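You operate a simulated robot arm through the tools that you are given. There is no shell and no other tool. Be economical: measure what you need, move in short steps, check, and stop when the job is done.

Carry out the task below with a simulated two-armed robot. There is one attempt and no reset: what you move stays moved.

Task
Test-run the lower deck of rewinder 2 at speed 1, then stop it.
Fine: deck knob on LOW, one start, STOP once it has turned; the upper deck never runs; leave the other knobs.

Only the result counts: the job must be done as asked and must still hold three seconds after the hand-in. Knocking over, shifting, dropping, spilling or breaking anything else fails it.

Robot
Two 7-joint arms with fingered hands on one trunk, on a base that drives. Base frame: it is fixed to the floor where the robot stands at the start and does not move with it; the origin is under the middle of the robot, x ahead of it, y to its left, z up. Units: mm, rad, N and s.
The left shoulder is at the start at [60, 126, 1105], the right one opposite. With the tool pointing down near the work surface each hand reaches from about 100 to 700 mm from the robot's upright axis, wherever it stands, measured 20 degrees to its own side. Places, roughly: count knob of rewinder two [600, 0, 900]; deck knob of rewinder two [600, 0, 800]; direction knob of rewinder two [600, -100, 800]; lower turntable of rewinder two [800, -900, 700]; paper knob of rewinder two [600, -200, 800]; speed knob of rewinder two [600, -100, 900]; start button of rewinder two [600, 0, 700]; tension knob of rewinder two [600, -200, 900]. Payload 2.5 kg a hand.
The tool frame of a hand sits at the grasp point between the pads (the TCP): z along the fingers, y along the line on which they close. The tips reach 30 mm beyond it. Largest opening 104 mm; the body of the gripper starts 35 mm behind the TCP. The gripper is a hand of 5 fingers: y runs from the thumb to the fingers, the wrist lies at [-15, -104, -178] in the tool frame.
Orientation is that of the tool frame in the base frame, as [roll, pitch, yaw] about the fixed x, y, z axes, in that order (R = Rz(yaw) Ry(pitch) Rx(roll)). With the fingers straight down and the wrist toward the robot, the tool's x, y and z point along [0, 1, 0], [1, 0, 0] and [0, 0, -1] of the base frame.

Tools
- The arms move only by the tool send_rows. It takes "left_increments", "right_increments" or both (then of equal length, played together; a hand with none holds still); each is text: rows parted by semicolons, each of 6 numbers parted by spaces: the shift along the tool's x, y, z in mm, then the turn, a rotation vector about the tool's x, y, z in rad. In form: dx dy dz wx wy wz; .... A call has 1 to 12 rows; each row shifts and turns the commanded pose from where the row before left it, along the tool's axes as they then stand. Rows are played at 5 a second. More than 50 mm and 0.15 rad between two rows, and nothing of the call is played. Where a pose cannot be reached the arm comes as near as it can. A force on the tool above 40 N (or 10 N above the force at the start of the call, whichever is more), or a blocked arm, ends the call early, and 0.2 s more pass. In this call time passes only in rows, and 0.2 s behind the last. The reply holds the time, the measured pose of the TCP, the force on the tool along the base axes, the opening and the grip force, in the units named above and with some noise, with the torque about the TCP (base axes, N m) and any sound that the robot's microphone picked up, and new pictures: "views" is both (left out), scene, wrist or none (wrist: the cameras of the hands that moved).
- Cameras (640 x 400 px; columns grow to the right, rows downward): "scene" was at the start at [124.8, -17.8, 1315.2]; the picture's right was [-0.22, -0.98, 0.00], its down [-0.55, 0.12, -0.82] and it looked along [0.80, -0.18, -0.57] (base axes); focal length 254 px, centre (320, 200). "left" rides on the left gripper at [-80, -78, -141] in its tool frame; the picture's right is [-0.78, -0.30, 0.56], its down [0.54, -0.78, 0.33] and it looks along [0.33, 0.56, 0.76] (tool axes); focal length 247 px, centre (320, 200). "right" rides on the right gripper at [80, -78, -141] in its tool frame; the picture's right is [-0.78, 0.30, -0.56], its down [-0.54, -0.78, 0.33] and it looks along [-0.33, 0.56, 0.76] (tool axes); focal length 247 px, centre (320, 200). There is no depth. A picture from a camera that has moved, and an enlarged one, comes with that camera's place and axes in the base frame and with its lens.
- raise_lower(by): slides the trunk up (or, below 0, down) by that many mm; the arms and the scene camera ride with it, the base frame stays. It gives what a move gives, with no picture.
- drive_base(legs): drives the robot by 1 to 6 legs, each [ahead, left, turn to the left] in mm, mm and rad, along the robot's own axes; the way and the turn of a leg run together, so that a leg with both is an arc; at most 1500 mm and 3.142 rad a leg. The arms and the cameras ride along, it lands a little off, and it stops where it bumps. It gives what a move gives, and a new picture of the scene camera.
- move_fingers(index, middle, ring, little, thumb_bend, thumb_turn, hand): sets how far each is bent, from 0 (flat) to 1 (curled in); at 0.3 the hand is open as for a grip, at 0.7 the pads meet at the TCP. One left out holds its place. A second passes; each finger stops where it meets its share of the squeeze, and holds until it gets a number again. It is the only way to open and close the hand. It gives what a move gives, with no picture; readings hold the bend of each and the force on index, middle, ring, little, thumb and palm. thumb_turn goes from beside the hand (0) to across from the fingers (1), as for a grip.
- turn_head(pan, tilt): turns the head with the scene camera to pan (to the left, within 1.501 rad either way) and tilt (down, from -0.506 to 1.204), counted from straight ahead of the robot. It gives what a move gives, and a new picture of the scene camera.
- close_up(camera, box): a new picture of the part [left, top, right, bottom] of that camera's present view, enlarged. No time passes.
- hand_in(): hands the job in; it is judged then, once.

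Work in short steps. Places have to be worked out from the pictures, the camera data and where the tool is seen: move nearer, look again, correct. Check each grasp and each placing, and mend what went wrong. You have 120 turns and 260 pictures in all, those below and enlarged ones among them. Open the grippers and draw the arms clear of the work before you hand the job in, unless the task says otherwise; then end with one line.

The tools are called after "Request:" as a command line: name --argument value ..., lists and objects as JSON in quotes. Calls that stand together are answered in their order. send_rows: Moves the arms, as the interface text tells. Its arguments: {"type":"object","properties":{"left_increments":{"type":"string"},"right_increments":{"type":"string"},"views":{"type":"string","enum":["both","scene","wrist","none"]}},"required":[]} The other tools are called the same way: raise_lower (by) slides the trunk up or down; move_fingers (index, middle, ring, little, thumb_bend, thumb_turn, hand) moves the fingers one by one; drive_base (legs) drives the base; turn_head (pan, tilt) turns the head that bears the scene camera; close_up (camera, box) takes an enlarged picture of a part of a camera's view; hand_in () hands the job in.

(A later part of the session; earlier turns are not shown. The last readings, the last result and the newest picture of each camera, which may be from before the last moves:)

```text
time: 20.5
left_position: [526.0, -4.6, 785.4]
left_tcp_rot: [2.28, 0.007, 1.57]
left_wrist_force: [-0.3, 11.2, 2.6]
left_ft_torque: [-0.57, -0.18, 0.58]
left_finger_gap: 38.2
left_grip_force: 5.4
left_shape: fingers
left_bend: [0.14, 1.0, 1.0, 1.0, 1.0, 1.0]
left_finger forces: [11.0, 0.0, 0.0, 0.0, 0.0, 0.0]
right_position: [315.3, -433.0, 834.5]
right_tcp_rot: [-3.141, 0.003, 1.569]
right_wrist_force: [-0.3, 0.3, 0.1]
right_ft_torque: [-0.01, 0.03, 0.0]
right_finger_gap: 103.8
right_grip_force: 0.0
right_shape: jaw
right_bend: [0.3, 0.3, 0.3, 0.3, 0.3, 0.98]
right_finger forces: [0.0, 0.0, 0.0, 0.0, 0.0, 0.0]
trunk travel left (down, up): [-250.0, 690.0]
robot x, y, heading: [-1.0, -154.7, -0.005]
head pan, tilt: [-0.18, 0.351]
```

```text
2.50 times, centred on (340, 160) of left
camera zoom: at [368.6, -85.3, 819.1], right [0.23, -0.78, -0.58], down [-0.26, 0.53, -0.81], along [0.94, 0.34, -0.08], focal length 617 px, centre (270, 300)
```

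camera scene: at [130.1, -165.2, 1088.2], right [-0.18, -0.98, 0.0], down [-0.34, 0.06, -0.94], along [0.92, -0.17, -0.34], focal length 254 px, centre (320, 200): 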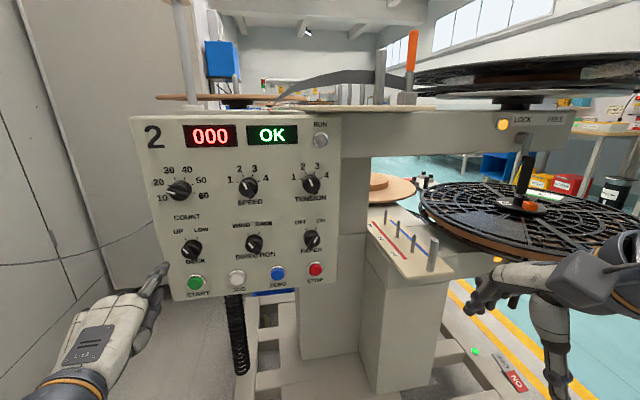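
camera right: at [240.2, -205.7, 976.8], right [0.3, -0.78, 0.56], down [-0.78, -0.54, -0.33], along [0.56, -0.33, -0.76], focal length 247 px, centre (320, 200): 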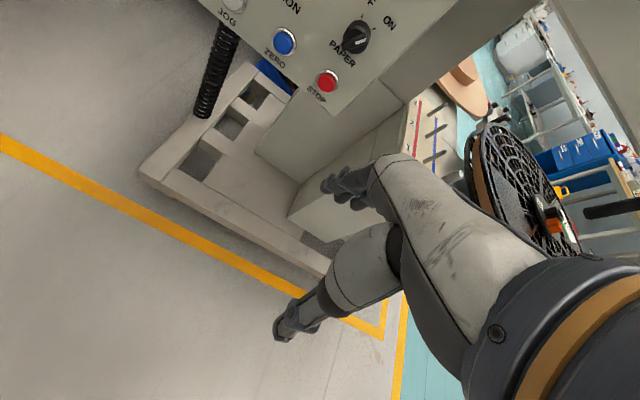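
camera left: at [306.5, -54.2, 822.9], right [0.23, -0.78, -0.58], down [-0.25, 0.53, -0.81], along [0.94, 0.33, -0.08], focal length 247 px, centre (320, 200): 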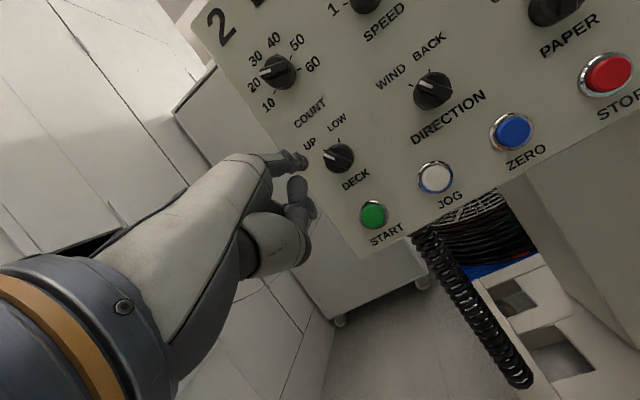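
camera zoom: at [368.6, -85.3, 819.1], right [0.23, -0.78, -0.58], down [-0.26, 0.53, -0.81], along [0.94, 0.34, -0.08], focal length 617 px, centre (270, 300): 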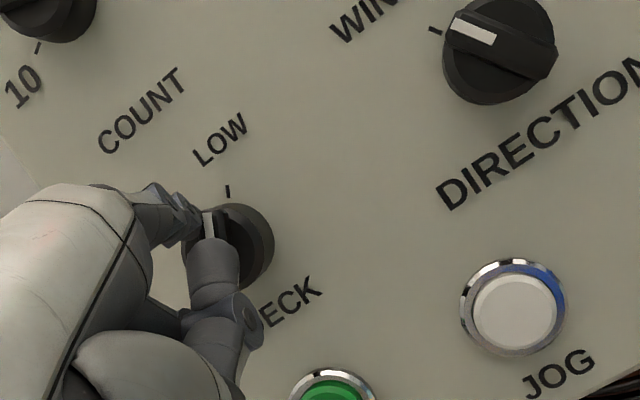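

Lateral force is 11 N and the bar is about 15-20° right. I push a little more, then back out to look.

Request:
send_rows --left_increments "-4 0 0 0 0 0;-4 0 0 0 0 0" --views "none"

Request:
close_up --camera "scene" --box '[120, 190, 260, 310]'

Request:
close_up --camera "left" --box '[220, 80, 460, 240]'

```text
time: 21.1
left_position: [527.1, -7.5, 786.7]
left_tcp_rot: [2.279, 0.007, 1.585]
left_wrist_force: [-2.0, 22.9, 3.0]
left_ft_torque: [-1.29, -0.25, 1.31]
left_finger_gap: 38.7
left_grip_force: 11.1
left_shape: fingers
left_bend: [0.13, 1.0, 1.0, 1.0, 1.0, 1.0]
left_finger forces: [21.5, 0.0, 0.1, 0.0, 0.1, 0.1]
right_position: [316.9, -434.0, 837.0]
right_tcp_rot: [3.141, 0.003, 1.571]
right_wrist_force: [-0.2, 0.5, 1.0]
right_ft_torque: [-0.01, -0.01, -0.02]
right_finger_gap: 103.9
right_grip_force: 0.0
right_shape: jaw
right_bend: [0.3, 0.3, 0.3, 0.3, 0.3, 0.98]
right_finger forces: [0.0, 0.0, 0.0, 0.1, 0.1, 0.1]
trunk travel left (down, up): [-250.0, 690.0]
robot x, y, heading: [0.3, -148.9, -0.002]
head pan, tilt: [-0.18, 0.351]
```

```text
3.33 times, centred on (190, 250) of scene
camera zoom: at [129.8, -163.4, 1088.3], right [-0.18, -0.98, 0.0], down [-0.34, 0.06, -0.94], along [0.92, -0.17, -0.34], focal length 848 px, centre (753, 33)
```

zoom: 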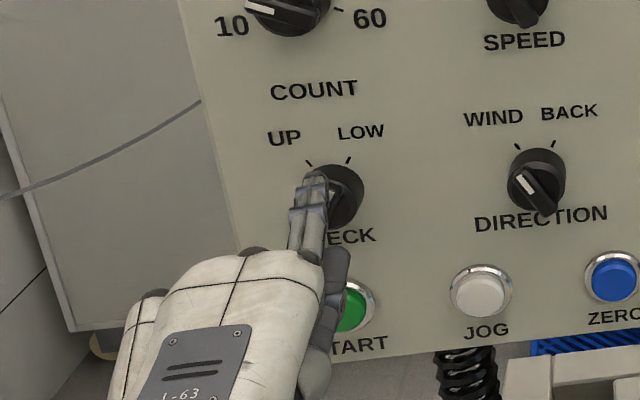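

```text
2.50 times, centred on (340, 160) of left
camera zoom: at [370.0, -89.9, 819.5], right [0.24, -0.78, -0.58], down [-0.26, 0.53, -0.81], along [0.93, 0.35, -0.08], focal length 617 px, centre (270, 300)
```

zoom: 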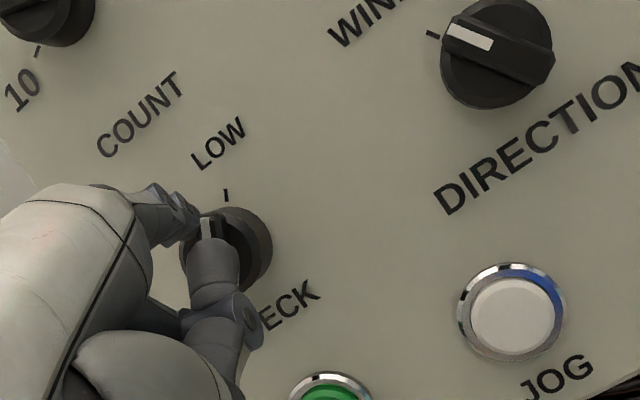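

Force is up to 23 N with no further movement, so I release left first and back out to look.

Request:
send_rows --left_increments "8 0 0 0 0 0;8 0 0 0 0 0;8 -10 -11 0 0 0;8 -10 -11 0 0 0;8 -8 -9 0 0 0" --views "none"

Request:
close_up --camera "scene" --box '[120, 190, 260, 310]'

Request:
close_up --camera "left" --box '[220, 80, 460, 240]'

```text
time: 22.3
left_position: [484.7, 25.7, 783.6]
left_tcp_rot: [2.283, 0.006, 1.57]
left_wrist_force: [-0.2, -0.9, -0.1]
left_ft_torque: [-0.02, 0.03, 0.01]
left_finger_gap: 35.1
left_grip_force: 0.0
left_shape: fingers
left_bend: [0.15, 1.0, 1.0, 1.0, 1.0, 1.0]
left_finger forces: [0.1, 0.0, 0.0, 0.0, 0.1, 0.0]
right_position: [316.8, -434.1, 835.2]
right_tcp_rot: [-3.141, -0.001, 1.569]
right_wrist_force: [0.6, 0.4, 0.1]
right_ft_torque: [0.0, -0.01, -0.01]
right_finger_gap: 103.5
right_grip_force: 0.1
right_shape: jaw
right_bend: [0.3, 0.3, 0.3, 0.3, 0.3, 0.98]
right_finger forces: [0.0, 0.1, 0.0, 0.0, 0.0, 0.1]
trunk travel left (down, up): [-250.0, 690.0]
robot x, y, heading: [-2.3, -152.2, -0.006]
head pan, tilt: [-0.18, 0.351]
```

```text
3.33 times, centred on (190, 250) of scene
camera zoom: at [130.2, -165.3, 1088.2], right [-0.18, -0.98, 0.0], down [-0.34, 0.06, -0.94], along [0.92, -0.17, -0.34], focal length 848 px, centre (753, 33)
```

zoom: 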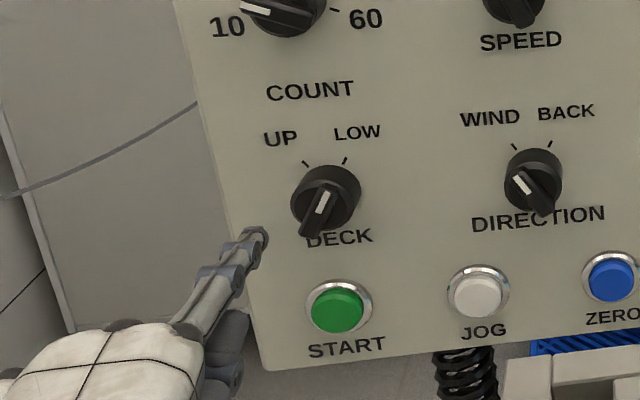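

```text
2.50 times, centred on (340, 160) of left
camera zoom: at [326.1, -53.8, 817.6], right [0.23, -0.78, -0.58], down [-0.25, 0.53, -0.81], along [0.94, 0.33, -0.08], focal length 617 px, centre (270, 300)
```

zoom: 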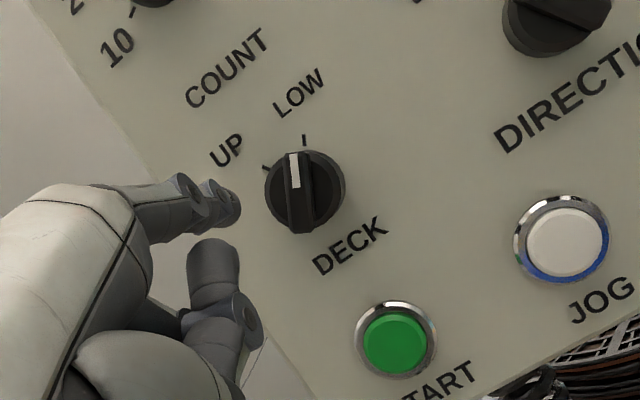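

It looks close to LOW. I compare it with the paper knob, which is at its right-hand position (ON).

Request:
close_up --camera "scene" --box '[170, 210, 340, 300]'

Request:
close_up --camera "left" --box '[310, 110, 370, 180]'

Request:
close_up --camera "scene" --box '[170, 215, 220, 255]'

```text
3.76 times, centred on (255, 255) of scene
camera zoom: at [130.2, -165.3, 1088.2], right [-0.18, -0.98, 0.0], down [-0.34, 0.06, -0.94], along [0.92, -0.17, -0.34], focal length 958 px, centre (565, -7)
```

zoom: 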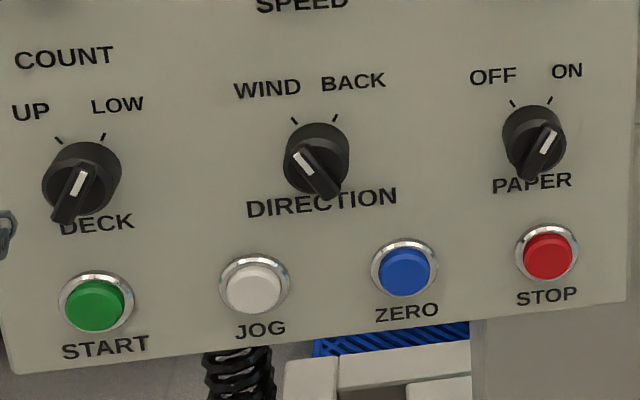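

```text
5.71 times, centred on (340, 145) of left
camera zoom: at [326.1, -53.8, 817.6], right [0.23, -0.78, -0.58], down [-0.25, 0.53, -0.81], along [0.94, 0.33, -0.08], focal length 1411 px, centre (206, 514)
```

zoom: 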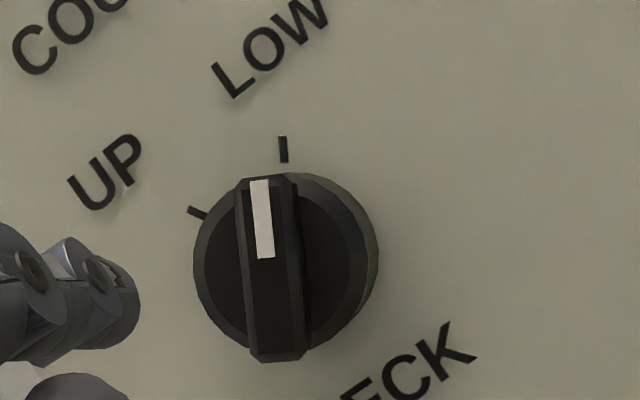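

```text
10.00 times, centred on (195, 235) of scene
camera zoom: at [130.2, -165.3, 1088.2], right [-0.18, -0.98, 0.0], down [-0.34, 0.06, -0.94], along [0.92, -0.17, -0.34], focal length 2545 px, centre (1570, -150)
```

zoom: 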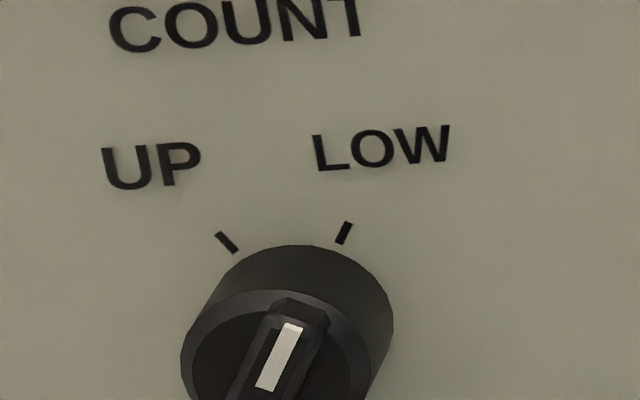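

The mark is parallel to the LOW tick within a few degrees, as the paper knob is at ON, and it stopped hard, so the deck is on LOW. Next is the speed knob. I shift the base 100 mm right and raise the hand toward it.

Request:
drive_base --legs '[[0, -100, 0]]'

Request:
send_rows --left_increments "-12 25 -22 0 0 0;-12 25 -22 0 0 0;-12 25 -22 0 0 0;-14 25 -20 0 0 0;-8 0 0 0 0 0"

Request:
close_up --camera "left" --box '[220, 80, 460, 240]'

Request:
close_up --camera "scene" --box '[100, 130, 280, 250]'

```text
time: 23.5
left_position: [483.7, -73.0, 784.9]
left_tcp_rot: [2.281, 0.007, 1.568]
left_wrist_force: [-0.2, 0.6, -0.7]
left_ft_torque: [0.0, 0.02, 0.01]
left_finger_gap: 34.8
left_grip_force: 0.0
left_shape: fingers
left_bend: [0.15, 1.0, 1.0, 1.0, 1.0, 1.0]
left_finger forces: [0.0, 0.0, 0.0, 0.0, 0.1, 0.1]
right_position: [315.8, -534.9, 835.8]
right_tcp_rot: [3.141, 0.001, 1.568]
right_wrist_force: [-0.5, 0.5, -0.6]
right_ft_torque: [0.01, 0.01, 0.01]
right_finger_gap: 103.6
right_grip_force: 0.1
right_shape: jaw
right_bend: [0.3, 0.3, 0.3, 0.3, 0.3, 0.98]
right_finger forces: [0.0, 0.0, 0.0, 0.1, 0.0, 0.0]
trunk travel left (down, up): [-250.0, 690.0]
robot x, y, heading: [-3.9, -249.9, -0.007]
head pan, tilt: [-0.18, 0.351]
camera scene: at [129.9, -265.1, 1088.2], right [-0.18, -0.98, 0.0], down [-0.34, 0.06, -0.94], along [0.92, -0.17, -0.34], focal length 254 px, centre (320, 200)
```

scene: 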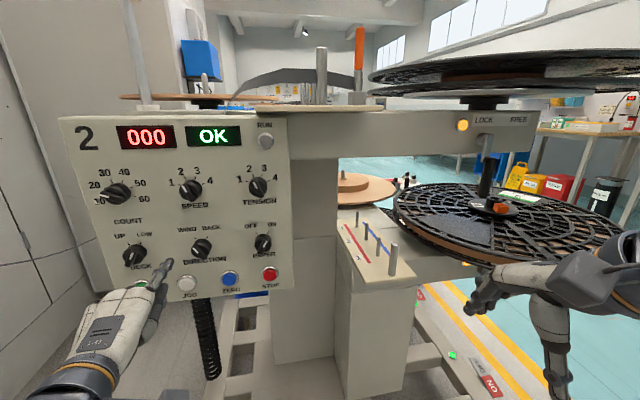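

```text
time: 24.7
left_position: [484.3, -130.3, 916.8]
left_tcp_rot: [2.283, 0.007, 1.568]
left_wrist_force: [-0.4, 1.4, 0.5]
left_ft_torque: [0.01, 0.03, -0.01]
left_finger_gap: 35.0
left_grip_force: 0.0
left_shape: fingers
left_bend: [0.15, 1.0, 1.0, 1.0, 1.0, 1.0]
left_finger forces: [0.0, 0.0, 0.0, 0.1, 0.1, 0.0]
right_position: [316.9, -535.0, 835.4]
right_tcp_rot: [-3.141, -0.001, 1.569]
right_wrist_force: [0.3, 0.2, 0.8]
right_ft_torque: [-0.01, 0.0, 0.0]
right_finger_gap: 103.8
right_grip_force: 0.1
right_shape: jaw
right_bend: [0.3, 0.3, 0.3, 0.3, 0.3, 0.98]
right_finger forces: [0.0, 0.1, 0.1, 0.0, 0.1, 0.1]
trunk travel left (down, up): [-250.0, 690.0]
robot x, y, heading: [-2.2, -252.6, -0.006]
head pan, tilt: [-0.18, 0.351]
camera scene: at [129.9, -265.2, 1088.2], right [-0.18, -0.98, 0.0], down [-0.34, 0.06, -0.94], along [0.92, -0.17, -0.34], focal length 254 px, centre (320, 200)
camera left: at [326.3, -211.4, 950.6], right [0.23, -0.78, -0.58], down [-0.25, 0.53, -0.81], along [0.94, 0.33, -0.08], focal length 247 px, centre (320, 200)
```

scene: 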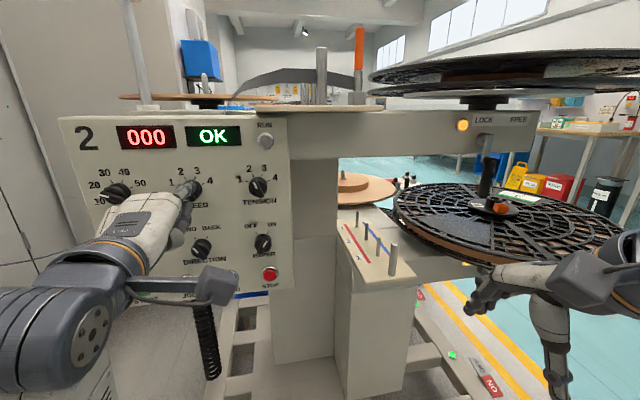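
left: 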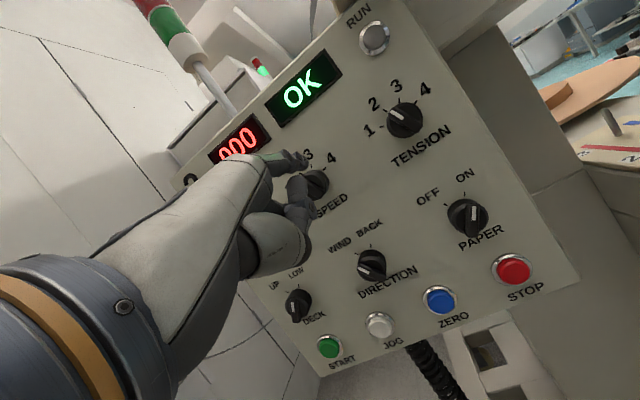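

```text
2.50 times, centred on (340, 160) of left
camera zoom: at [326.3, -211.4, 950.6], right [0.23, -0.78, -0.58], down [-0.25, 0.53, -0.81], along [0.94, 0.33, -0.08], focal length 617 px, centre (270, 300)
```

zoom: 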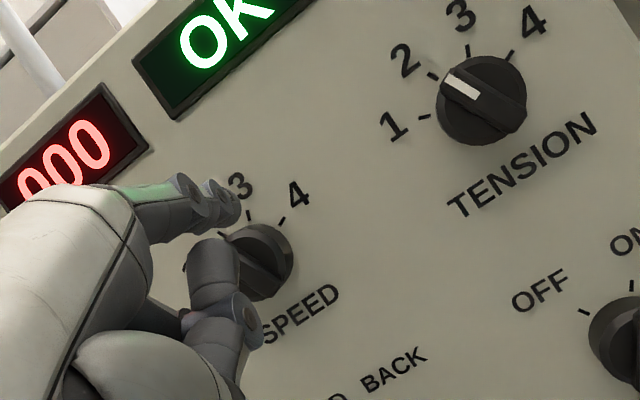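

```text
3.33 times, centred on (190, 190) of scene
camera zoom: at [129.9, -265.2, 1088.2], right [-0.18, -0.98, 0.0], down [-0.34, 0.06, -0.94], along [0.92, -0.17, -0.34], focal length 848 px, centre (753, 233)
```

zoom: 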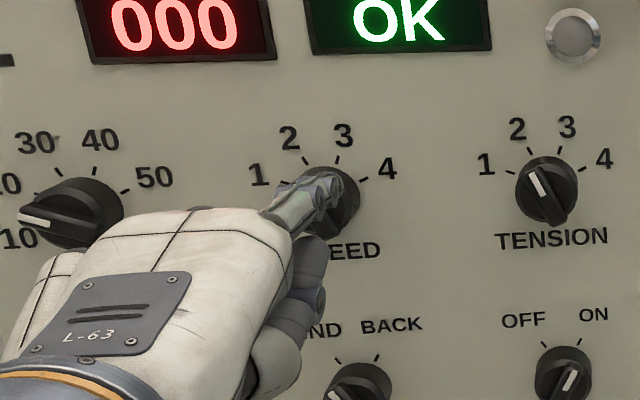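

The tip is at about [555, -136, 967], right of the speed bar's upper end (bar end about y -111, z 964). I go in to x 596 and push left in steps.

Request:
send_rows --left_increments "0 13 16 0 0 0;0 11.5 17.5 0 0 0;6 0 0 0 0 0;4 0 0 0 0 0;4 0 0 0 0 0;4 0 0 0 0 0" --views "none"

Request:
close_up --camera "left" --box '[220, 80, 460, 240]'

Request:
close_up --camera "scene" --box '[100, 130, 280, 250]'

```text
time: 26.1
left_position: [524.4, -112.5, 913.5]
left_tcp_rot: [2.28, 0.005, 1.568]
left_wrist_force: [0.3, -0.4, 0.6]
left_ft_torque: [0.02, -0.01, -0.04]
left_finger_gap: 35.2
left_grip_force: 0.2
left_shape: fingers
left_bend: [0.15, 1.0, 1.0, 1.0, 1.0, 1.0]
left_finger forces: [0.8, 0.0, 0.1, 0.1, 0.1, 0.0]
right_position: [316.5, -534.1, 835.2]
right_tcp_rot: [3.139, -0.001, 1.569]
right_wrist_force: [-0.6, 0.3, -0.4]
right_ft_torque: [0.05, 0.04, -0.04]
right_finger_gap: 103.4
right_grip_force: 0.1
right_shape: jaw
right_bend: [0.3, 0.3, 0.3, 0.3, 0.3, 0.98]
right_finger forces: [0.0, 0.1, 0.1, 0.0, 0.0, 0.1]
trunk travel left (down, up): [-250.0, 690.0]
robot x, y, heading: [-2.6, -250.4, -0.006]
head pan, tilt: [-0.18, 0.351]
```

```text
2.50 times, centred on (340, 160) of left
camera zoom: at [367.4, -193.2, 946.7], right [0.23, -0.78, -0.58], down [-0.25, 0.53, -0.81], along [0.94, 0.33, -0.08], focal length 617 px, centre (270, 300)
```

zoom: 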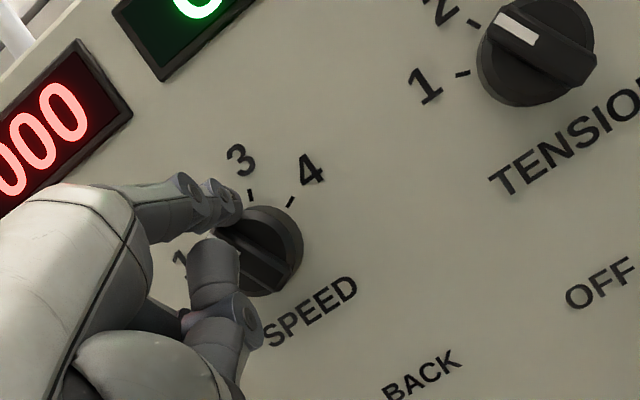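

```text
3.33 times, centred on (190, 190) of scene
camera zoom: at [129.9, -265.3, 1088.2], right [-0.18, -0.98, 0.0], down [-0.34, 0.06, -0.94], along [0.92, -0.17, -0.34], focal length 848 px, centre (753, 233)
```

zoom: 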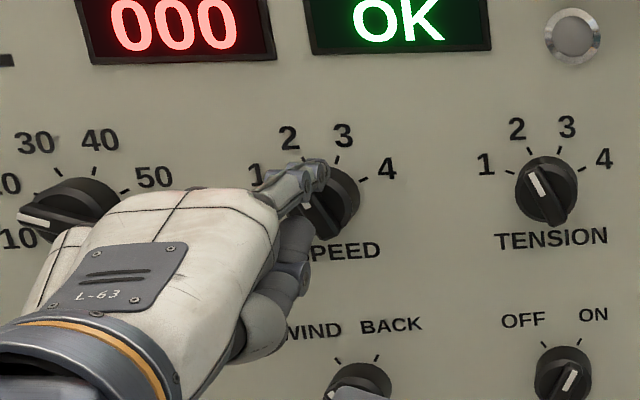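

It is just touching with no turn seen yet. I push on left, slightly downward.

Request:
send_rows --left_increments "4 -0.7 0.6 0 0 0;4 -0.7 0.6 0 0 0;4 -0.7 0.6 0 0 0" --views "none"

Request:
close_up --camera "left" --box '[220, 80, 460, 240]'

Request:
close_up --camera "scene" --box '[140, 150, 240, 220]'

```text
time: 26.9
left_position: [524.3, -101.3, 912.3]
left_tcp_rot: [2.281, 0.006, 1.567]
left_wrist_force: [-0.1, -1.4, -0.1]
left_ft_torque: [0.08, -0.07, -0.11]
left_finger_gap: 35.4
left_grip_force: 0.9
left_shape: fingers
left_bend: [0.15, 1.0, 1.0, 1.0, 1.0, 1.0]
left_finger forces: [2.0, 0.0, 0.0, 0.1, 0.0, 0.0]
right_position: [317.1, -534.8, 835.5]
right_tcp_rot: [-3.141, 0.001, 1.569]
right_wrist_force: [-1.1, 0.6, -0.3]
right_ft_torque: [0.02, 0.01, -0.03]
right_finger_gap: 103.7
right_grip_force: 0.0
right_shape: jaw
right_bend: [0.3, 0.3, 0.3, 0.3, 0.3, 0.98]
right_finger forces: [0.0, 0.0, 0.1, 0.0, 0.0, 0.0]
trunk travel left (down, up): [-250.0, 690.0]
robot x, y, heading: [-0.6, -250.1, -0.004]
head pan, tilt: [-0.18, 0.351]
```

```text
2.50 times, centred on (340, 160) of left
camera zoom: at [367.6, -181.4, 943.8], right [0.23, -0.78, -0.58], down [-0.25, 0.53, -0.81], along [0.94, 0.33, -0.08], focal length 617 px, centre (270, 300)
```

zoom: 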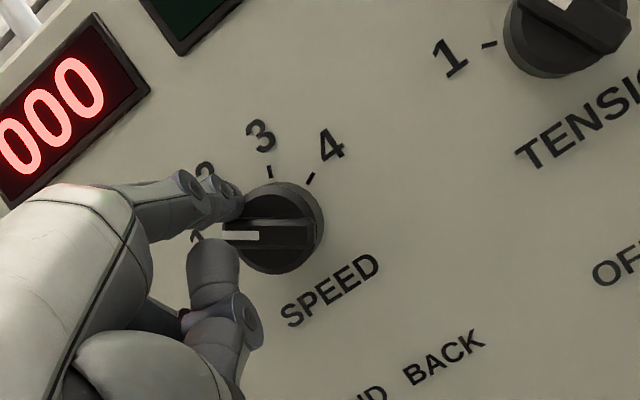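

```text
5.71 times, centred on (190, 185) of scene
camera zoom: at [129.8, -265.4, 1088.3], right [-0.18, -0.98, 0.0], down [-0.34, 0.06, -0.94], along [0.92, -0.17, -0.34], focal length 1454 px, centre (1063, 286)
```

zoom: 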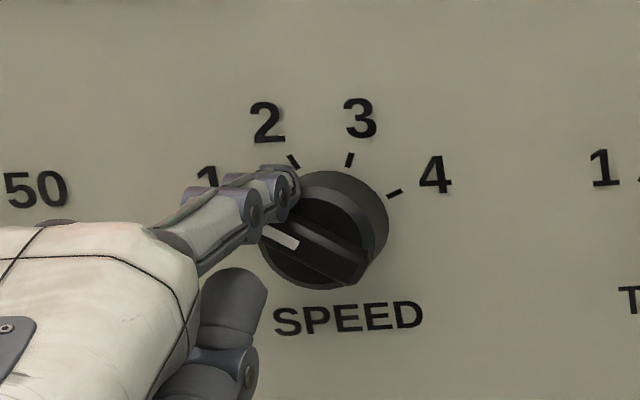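

The mark is close to 1 but about 10° short. I press a little more left and down.

Request:
send_rows --left_increments "2 -1.5 1.3 0 0 0;2 -1.5 1.3 0 0 0" --views "none"

Request:
close_up --camera "left" --box '[220, 80, 460, 240]'

Request:
close_up --camera "scene" --box '[140, 150, 240, 220]'

```text
time: 27.5
left_position: [524.6, -97.0, 906.3]
left_tcp_rot: [2.28, 0.005, 1.571]
left_wrist_force: [-0.9, -1.9, 2.4]
left_ft_torque: [0.12, -0.16, -0.12]
left_finger_gap: 36.2
left_grip_force: 1.0
left_shape: fingers
left_bend: [0.14, 1.0, 1.0, 1.0, 1.0, 1.0]
left_finger forces: [2.6, 0.0, 0.1, 0.1, 0.0, 0.0]
right_position: [316.8, -533.9, 834.7]
right_tcp_rot: [3.141, 0.0, 1.569]
right_wrist_force: [-0.3, -0.5, 0.5]
right_ft_torque: [0.0, 0.0, 0.0]
right_finger_gap: 103.4
right_grip_force: 0.1
right_shape: jaw
right_bend: [0.3, 0.3, 0.3, 0.3, 0.3, 0.98]
right_finger forces: [0.0, 0.1, 0.1, 0.0, 0.0, 0.0]
trunk travel left (down, up): [-250.0, 690.0]
robot x, y, heading: [-0.6, -248.7, -0.002]
head pan, tilt: [-0.18, 0.351]
```

```text
2.50 times, centred on (340, 160) of left
camera zoom: at [367.3, -177.5, 940.0], right [0.23, -0.78, -0.58], down [-0.25, 0.53, -0.81], along [0.94, 0.33, -0.08], focal length 617 px, centre (270, 300)
```

zoom: 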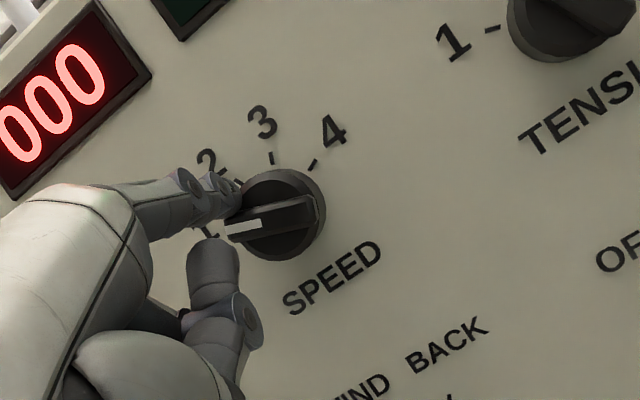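

```text
5.71 times, centred on (190, 185) of scene
camera zoom: at [129.8, -265.4, 1088.3], right [-0.18, -0.98, 0.0], down [-0.34, 0.06, -0.94], along [0.92, -0.17, -0.34], focal length 1454 px, centre (1063, 286)
```

zoom: 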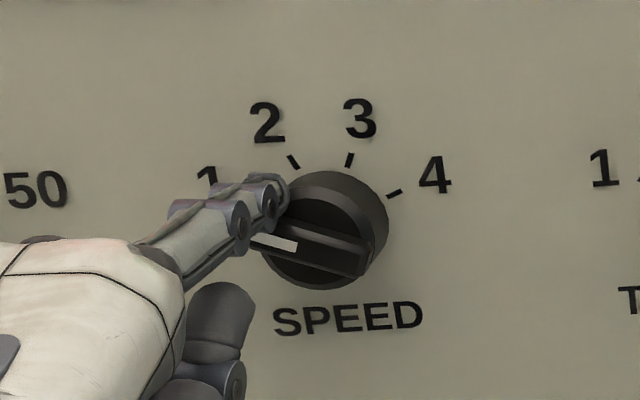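

I back straight off and check where the mark sits against tick 1.

Request:
send_rows --left_increments "-2 1 -1 0 0 0;0 -10 -11 0 0 0;0 -14 -16 0 0 0;-20 -14 -10 0 0 0;-30 -20 0 0 0 0;0 -20 0 0 0 0" --views "none"

Request:
close_up --camera "scene" --box '[140, 150, 290, 250]'

Request:
close_up --camera "left" --box '[220, 60, 520, 260]'

```text
time: 28.9
left_position: [444.5, -149.1, 874.3]
left_tcp_rot: [2.283, 0.005, 1.571]
left_wrist_force: [0.2, -0.1, -0.3]
left_ft_torque: [-0.02, 0.0, 0.01]
left_finger_gap: 34.7
left_grip_force: 0.0
left_shape: fingers
left_bend: [0.15, 1.0, 1.0, 1.0, 1.0, 1.0]
left_finger forces: [0.0, 0.1, 0.0, 0.0, 0.1, 0.0]
right_position: [316.5, -535.0, 834.5]
right_tcp_rot: [-3.141, 0.0, 1.569]
right_wrist_force: [0.1, 0.2, 0.6]
right_ft_torque: [-0.01, -0.01, 0.01]
right_finger_gap: 103.9
right_grip_force: 0.0
right_shape: jaw
right_bend: [0.3, 0.3, 0.3, 0.3, 0.3, 0.98]
right_finger forces: [0.1, 0.0, 0.0, 0.0, 0.1, 0.1]
trunk travel left (down, up): [-250.0, 690.0]
robot x, y, heading: [-0.4, -250.0, -0.005]
head pan, tilt: [-0.18, 0.351]
```

```text
4.00 times, centred on (215, 200) of scene
camera zoom: at [129.9, -265.2, 1088.3], right [-0.18, -0.98, 0.0], down [-0.34, 0.06, -0.94], along [0.92, -0.17, -0.34], focal length 1018 px, centre (740, 200)
```

zoom: 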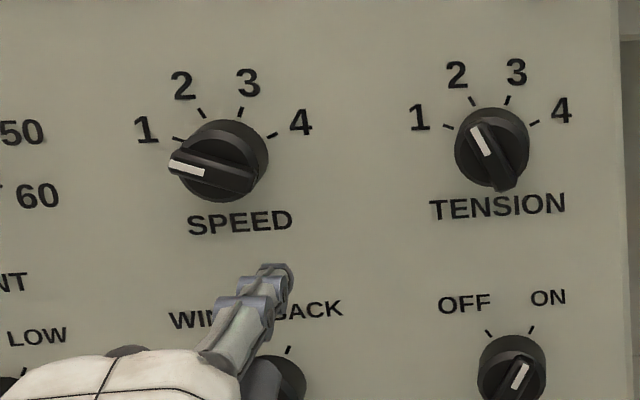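

```text
2.00 times, centred on (370, 160) of left
camera zoom: at [288.2, -230.2, 907.1], right [0.23, -0.78, -0.58], down [-0.26, 0.53, -0.81], along [0.94, 0.33, -0.08], focal length 494 px, centre (220, 280)
```

zoom: 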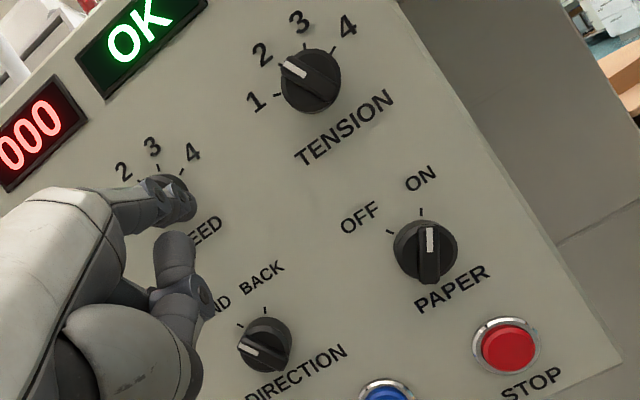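

Speed now lines up with tick 1. Before starting I check the lower turntable and the deck knob, and bring the hand over toward START.

Request:
send_rows --left_increments "33.4 -27.2 23.5 0 0 0;33.4 -27.2 23.5 0 0 0;33.4 -27.2 23.5 0 0 0;33.4 -27.2 23.5 0 0 0;33.4 -27.2 23.5 0 0 0"

Request:
close_up --camera "scene" --box '[360, 30, 640, 280]'

Request:
close_up --camera "scene" --box '[60, 210, 220, 310]'

Request:
close_up --camera "left" --box '[220, 60, 520, 260]'

```text
time: 30.1
left_position: [466.1, 14.4, 695.2]
left_tcp_rot: [2.281, 0.007, 1.568]
left_wrist_force: [-0.2, -0.2, 0.2]
left_ft_torque: [0.0, -0.02, -0.01]
left_finger_gap: 34.9
left_grip_force: 0.0
left_shape: fingers
left_bend: [0.15, 1.0, 1.0, 1.0, 1.0, 1.0]
left_finger forces: [0.0, 0.0, 0.0, 0.1, 0.1, 0.0]
left hand out of reach, approached as far as the arm can: row 1, 2
right_position: [317.2, -535.3, 834.3]
right_tcp_rot: [-3.14, 0.0, 1.567]
right_wrist_force: [-0.2, 0.4, -0.7]
right_ft_torque: [0.03, -0.01, 0.03]
right_finger_gap: 103.6
right_grip_force: 0.1
right_shape: jaw
right_bend: [0.3, 0.3, 0.3, 0.3, 0.3, 0.98]
right_finger forces: [0.0, 0.0, 0.0, 0.0, 0.0, 0.0]
trunk travel left (down, up): [-250.0, 690.0]
robot x, y, heading: [-3.5, -247.8, -0.001]
head pan, tilt: [-0.18, 0.351]
camera scene: at [129.9, -265.3, 1088.3], right [-0.18, -0.98, 0.0], down [-0.34, 0.06, -0.94], along [0.92, -0.17, -0.34], focal length 254 px, centre (320, 200)
camera left: at [309.1, -65.8, 728.4], right [0.23, -0.78, -0.58], down [-0.25, 0.53, -0.81], along [0.94, 0.33, -0.08], focal length 247 px, centre (320, 200)
```

scene: 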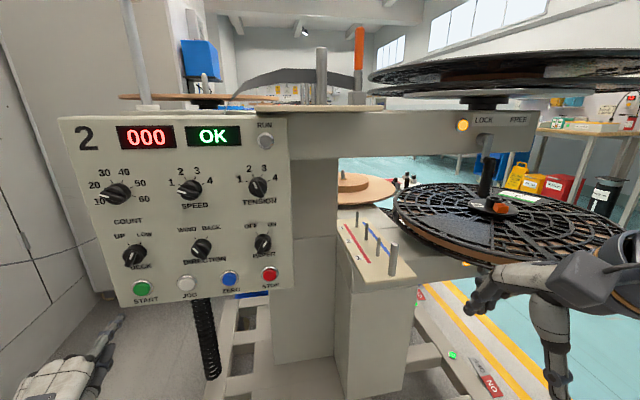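
left: 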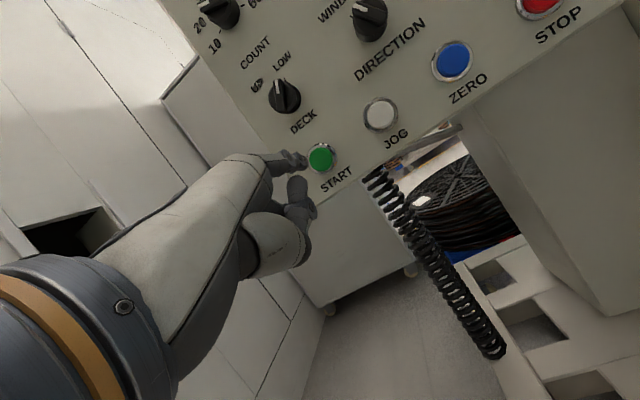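

```text
1.60 times, centred on (500, 155) of scene
camera zoom: at [129.9, -265.3, 1088.3], right [-0.18, -0.98, 0.0], down [-0.34, 0.06, -0.94], along [0.92, -0.17, -0.34], focal length 407 px, centre (32, 272)
```

zoom: 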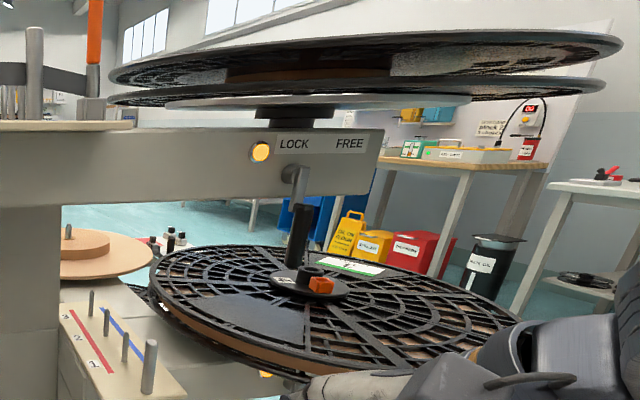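

```text
4.00 times, centred on (140, 260) of scene
camera zoom: at [129.9, -265.3, 1088.3], right [-0.18, -0.98, 0.0], down [-0.34, 0.06, -0.94], along [0.92, -0.17, -0.34], focal length 1018 px, centre (1040, -40)
```

zoom: 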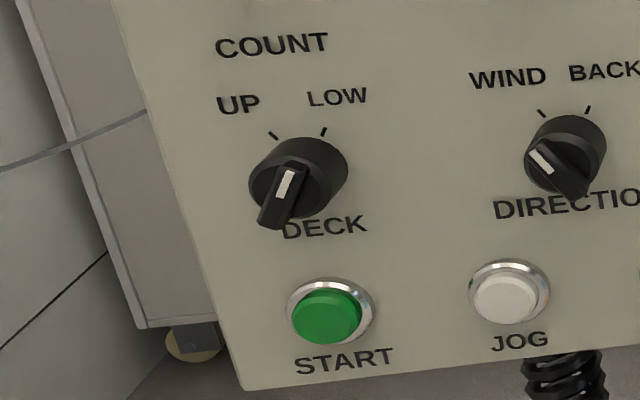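

```text
2.00 times, centred on (370, 160) of left
camera zoom: at [309.1, -65.8, 728.4], right [0.23, -0.78, -0.58], down [-0.25, 0.53, -0.81], along [0.94, 0.33, -0.08], focal length 494 px, centre (220, 280)
```

zoom: 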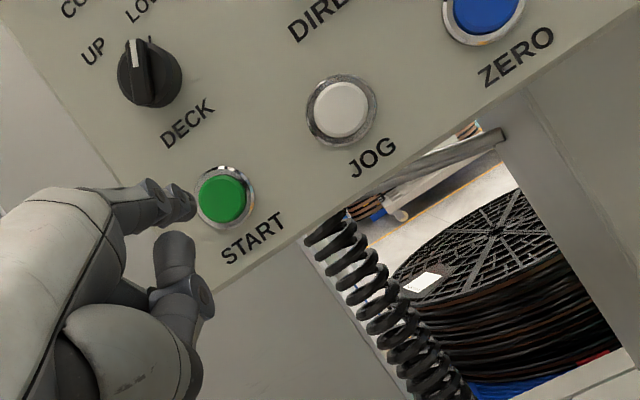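

Both knobs look right, the display reads OK, and nothing is near the turntable. The tip lines up with START at about [600, 6, 745]. I approach to just short of it.

Request:
send_rows --left_increments "0 13.1 15.1 0 0 0;0 13.1 15.1 0 0 0;0 13.1 15.1 0 0 0;0 3.3 3.8 0 0 0" --views "none"

Request:
close_up --camera "left" --box '[220, 80, 460, 240]'

Request:
close_up --camera "scene" --box '[60, 210, 220, 330]'

```text
time: 31.1
left_position: [532.4, 15.0, 694.5]
left_tcp_rot: [2.282, 0.005, 1.571]
left_wrist_force: [0.3, 0.9, 0.0]
left_ft_torque: [-0.01, 0.03, -0.03]
left_finger_gap: 34.9
left_grip_force: 0.1
left_shape: fingers
left_bend: [0.15, 1.0, 1.0, 1.0, 1.0, 1.0]
left_finger forces: [0.1, 0.0, 0.0, 0.0, 0.0, 0.0]
right_position: [316.6, -534.9, 836.0]
right_tcp_rot: [-3.141, -0.001, 1.569]
right_wrist_force: [0.1, 0.0, -0.7]
right_ft_torque: [0.03, -0.01, 0.01]
right_finger_gap: 103.7
right_grip_force: 0.1
right_shape: jaw
right_bend: [0.3, 0.3, 0.3, 0.3, 0.3, 0.98]
right_finger forces: [0.1, 0.0, 0.0, 0.0, 0.0, 0.0]
trunk travel left (down, up): [-250.0, 690.0]
robot x, y, heading: [0.9, -248.3, -0.001]
head pan, tilt: [-0.18, 0.351]
```

```text
2.50 times, centred on (340, 160) of left
camera zoom: at [374.5, -66.6, 727.5], right [0.23, -0.78, -0.58], down [-0.25, 0.53, -0.81], along [0.94, 0.33, -0.08], focal length 617 px, centre (270, 300)
```

zoom: 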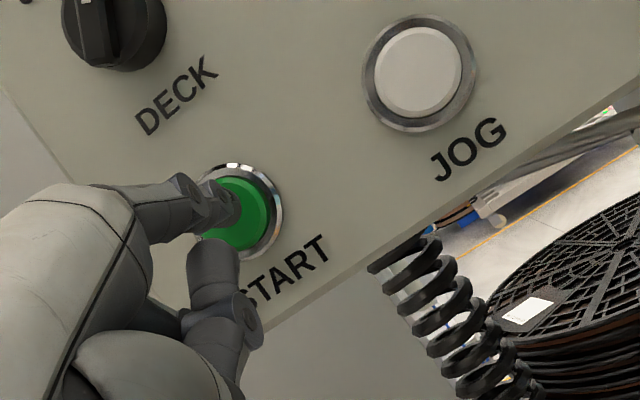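

```text
3.33 times, centred on (140, 270) of scene
camera zoom: at [129.9, -265.2, 1088.2], right [-0.18, -0.98, 0.0], down [-0.34, 0.06, -0.94], along [0.92, -0.17, -0.34], focal length 848 px, centre (920, -33)
```

zoom: 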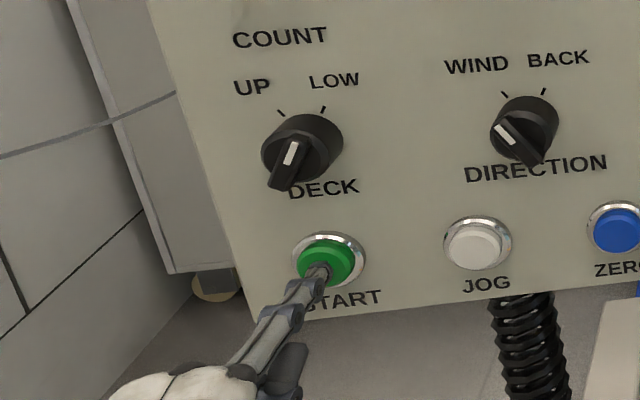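

The tip is about 602 and has not touched yet. I press forward in small steps and check force, sound and the RUN lamp.

Request:
send_rows --left_increments "0 1.6 1.9 0 0 0;0 1.6 1.9 0 0 0;0 1.6 1.9 0 0 0" --views "scene"

```text
time: 31.9
left_position: [538.5, 13.4, 694.1]
left_tcp_rot: [2.28, 0.005, 1.57]
left_wrist_force: [-10.6, 0.3, 0.4]
left_ft_torque: [-0.01, -0.49, -0.1]
left_finger_gap: 34.8
left_grip_force: 4.7
left_shape: fingers
left_bend: [0.15, 1.0, 1.0, 1.0, 1.0, 1.0]
left_finger forces: [9.4, 0.0, 0.0, 0.1, 0.1, 0.0]
right_position: [315.4, -533.4, 834.9]
right_tcp_rot: [3.139, 0.001, 1.569]
right_wrist_force: [-0.1, -0.5, 1.1]
right_ft_torque: [0.0, -0.01, -0.01]
right_finger_gap: 103.8
right_grip_force: 0.1
right_shape: jaw
right_bend: [0.3, 0.3, 0.3, 0.3, 0.3, 0.98]
right_finger forces: [0.0, 0.1, 0.0, 0.0, 0.0, 0.1]
trunk travel left (down, up): [-250.0, 690.0]
robot x, y, heading: [-1.7, -249.3, 0.002]
head pan, tilt: [-0.18, 0.351]
heard: click
camera scene: at [129.2, -265.1, 1088.3], right [-0.18, -0.98, 0.0], down [-0.34, 0.06, -0.94], along [0.92, -0.17, -0.34], focal length 254 px, centre (320, 200)
```

scene: 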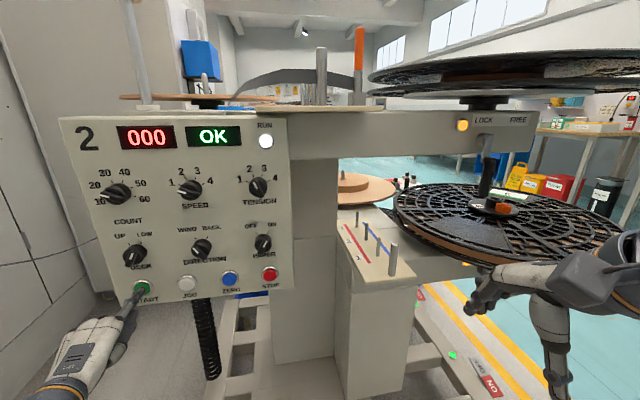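

A click, and the RUN lamp is lit, so it has started. I back off and move the hand across toward STOP, clear of the panel.

Request:
send_rows --left_increments "0 -13.1 -15.1 0 0 0;0 -13.1 -15.1 0 0 0;-42 0 0 0 0 0;-42 0 0 0 0 0;-42 0 0 0 0 0;-42 0 0 0 0 0;-42 0 0 0 0 0;-41 0 0 0 0 0" --views "both"

Request:
close_up --camera "scene" --box '[200, 220, 340, 320]'

Request:
close_up --camera "left" --box '[220, 80, 460, 240]'

```text
time: 33.5
left_position: [502.0, -154.0, 677.9]
left_tcp_rot: [2.261, -0.232, 1.578]
left_wrist_force: [0.0, 0.2, 0.5]
left_ft_torque: [-0.02, 0.0, 0.0]
left_finger_gap: 35.2
left_grip_force: 0.1
left_shape: fingers
left_bend: [0.15, 1.0, 1.0, 1.0, 1.0, 1.0]
left_finger forces: [0.0, 0.1, 0.0, 0.1, 0.0, 0.1]
right_position: [315.8, -534.0, 836.0]
right_tcp_rot: [-3.141, 0.001, 1.568]
right_wrist_force: [0.2, 0.8, 0.5]
right_ft_torque: [0.01, -0.01, -0.03]
right_finger_gap: 103.6
right_grip_force: 0.0
right_shape: jaw
right_bend: [0.3, 0.3, 0.3, 0.3, 0.3, 0.98]
right_finger forces: [0.0, 0.0, 0.1, 0.1, 0.1, 0.1]
trunk travel left (down, up): [-250.0, 690.0]
robot x, y, heading: [2.8, -252.9, -0.0]
head pan, tilt: [-0.18, 0.351]
stopped in row 8 (left hand): the arm was blocked; the commanded pose is now the measured one
camera scene: at [129.9, -265.1, 1088.3], right [-0.18, -0.98, 0.0], down [-0.34, 0.06, -0.94], along [0.92, -0.17, -0.34], focal length 254 px, centre (320, 200)
camera left: at [344.8, -240.2, 688.7], right [0.24, -0.62, -0.75], down [-0.24, 0.71, -0.67], along [0.94, 0.34, 0.02], focal length 247 px, centre (320, 200)
```

scene: 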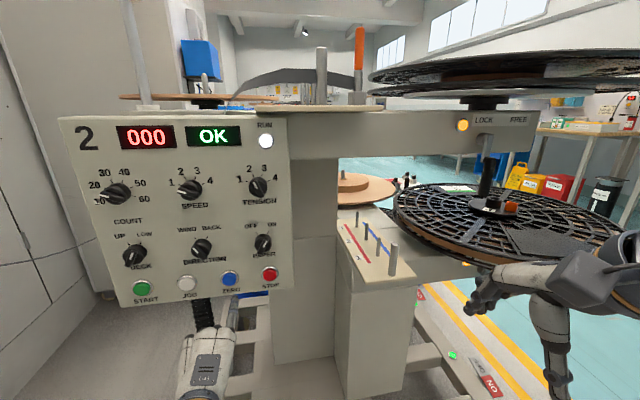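
left: 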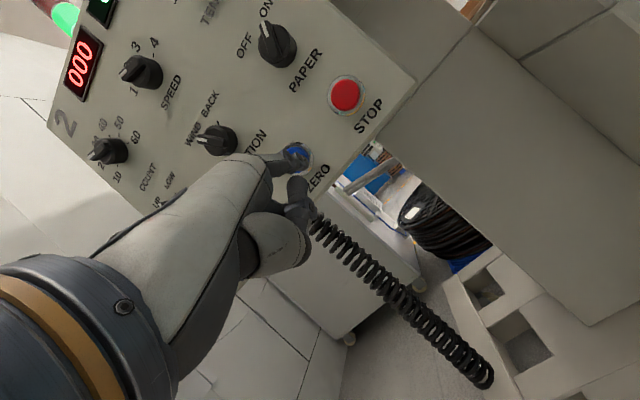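

```text
4.00 times, centred on (270, 270) of scene
camera zoom: at [129.9, -265.1, 1088.3], right [-0.18, -0.98, 0.0], down [-0.34, 0.06, -0.94], along [0.92, -0.17, -0.34], focal length 1018 px, centre (520, -80)
```

zoom: 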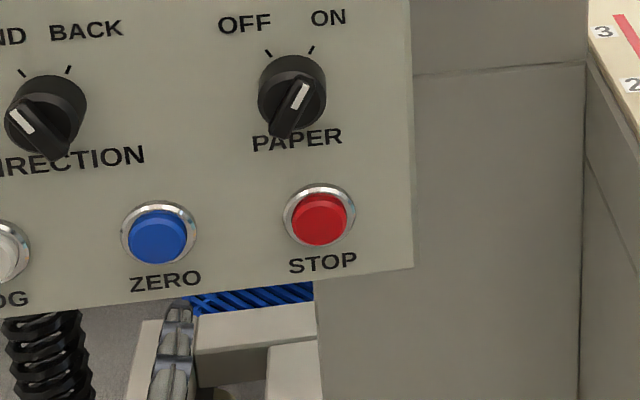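

```text
2.50 times, centred on (340, 160) of left
camera zoom: at [344.8, -240.2, 688.7], right [0.24, -0.62, -0.75], down [-0.24, 0.71, -0.67], along [0.94, 0.34, 0.02], focal length 617 px, centre (270, 300)
```

zoom: 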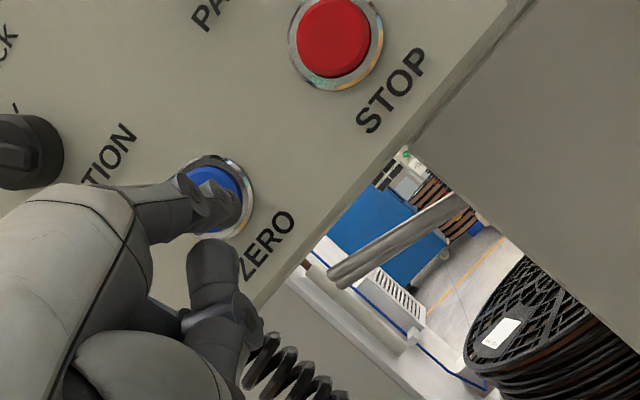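

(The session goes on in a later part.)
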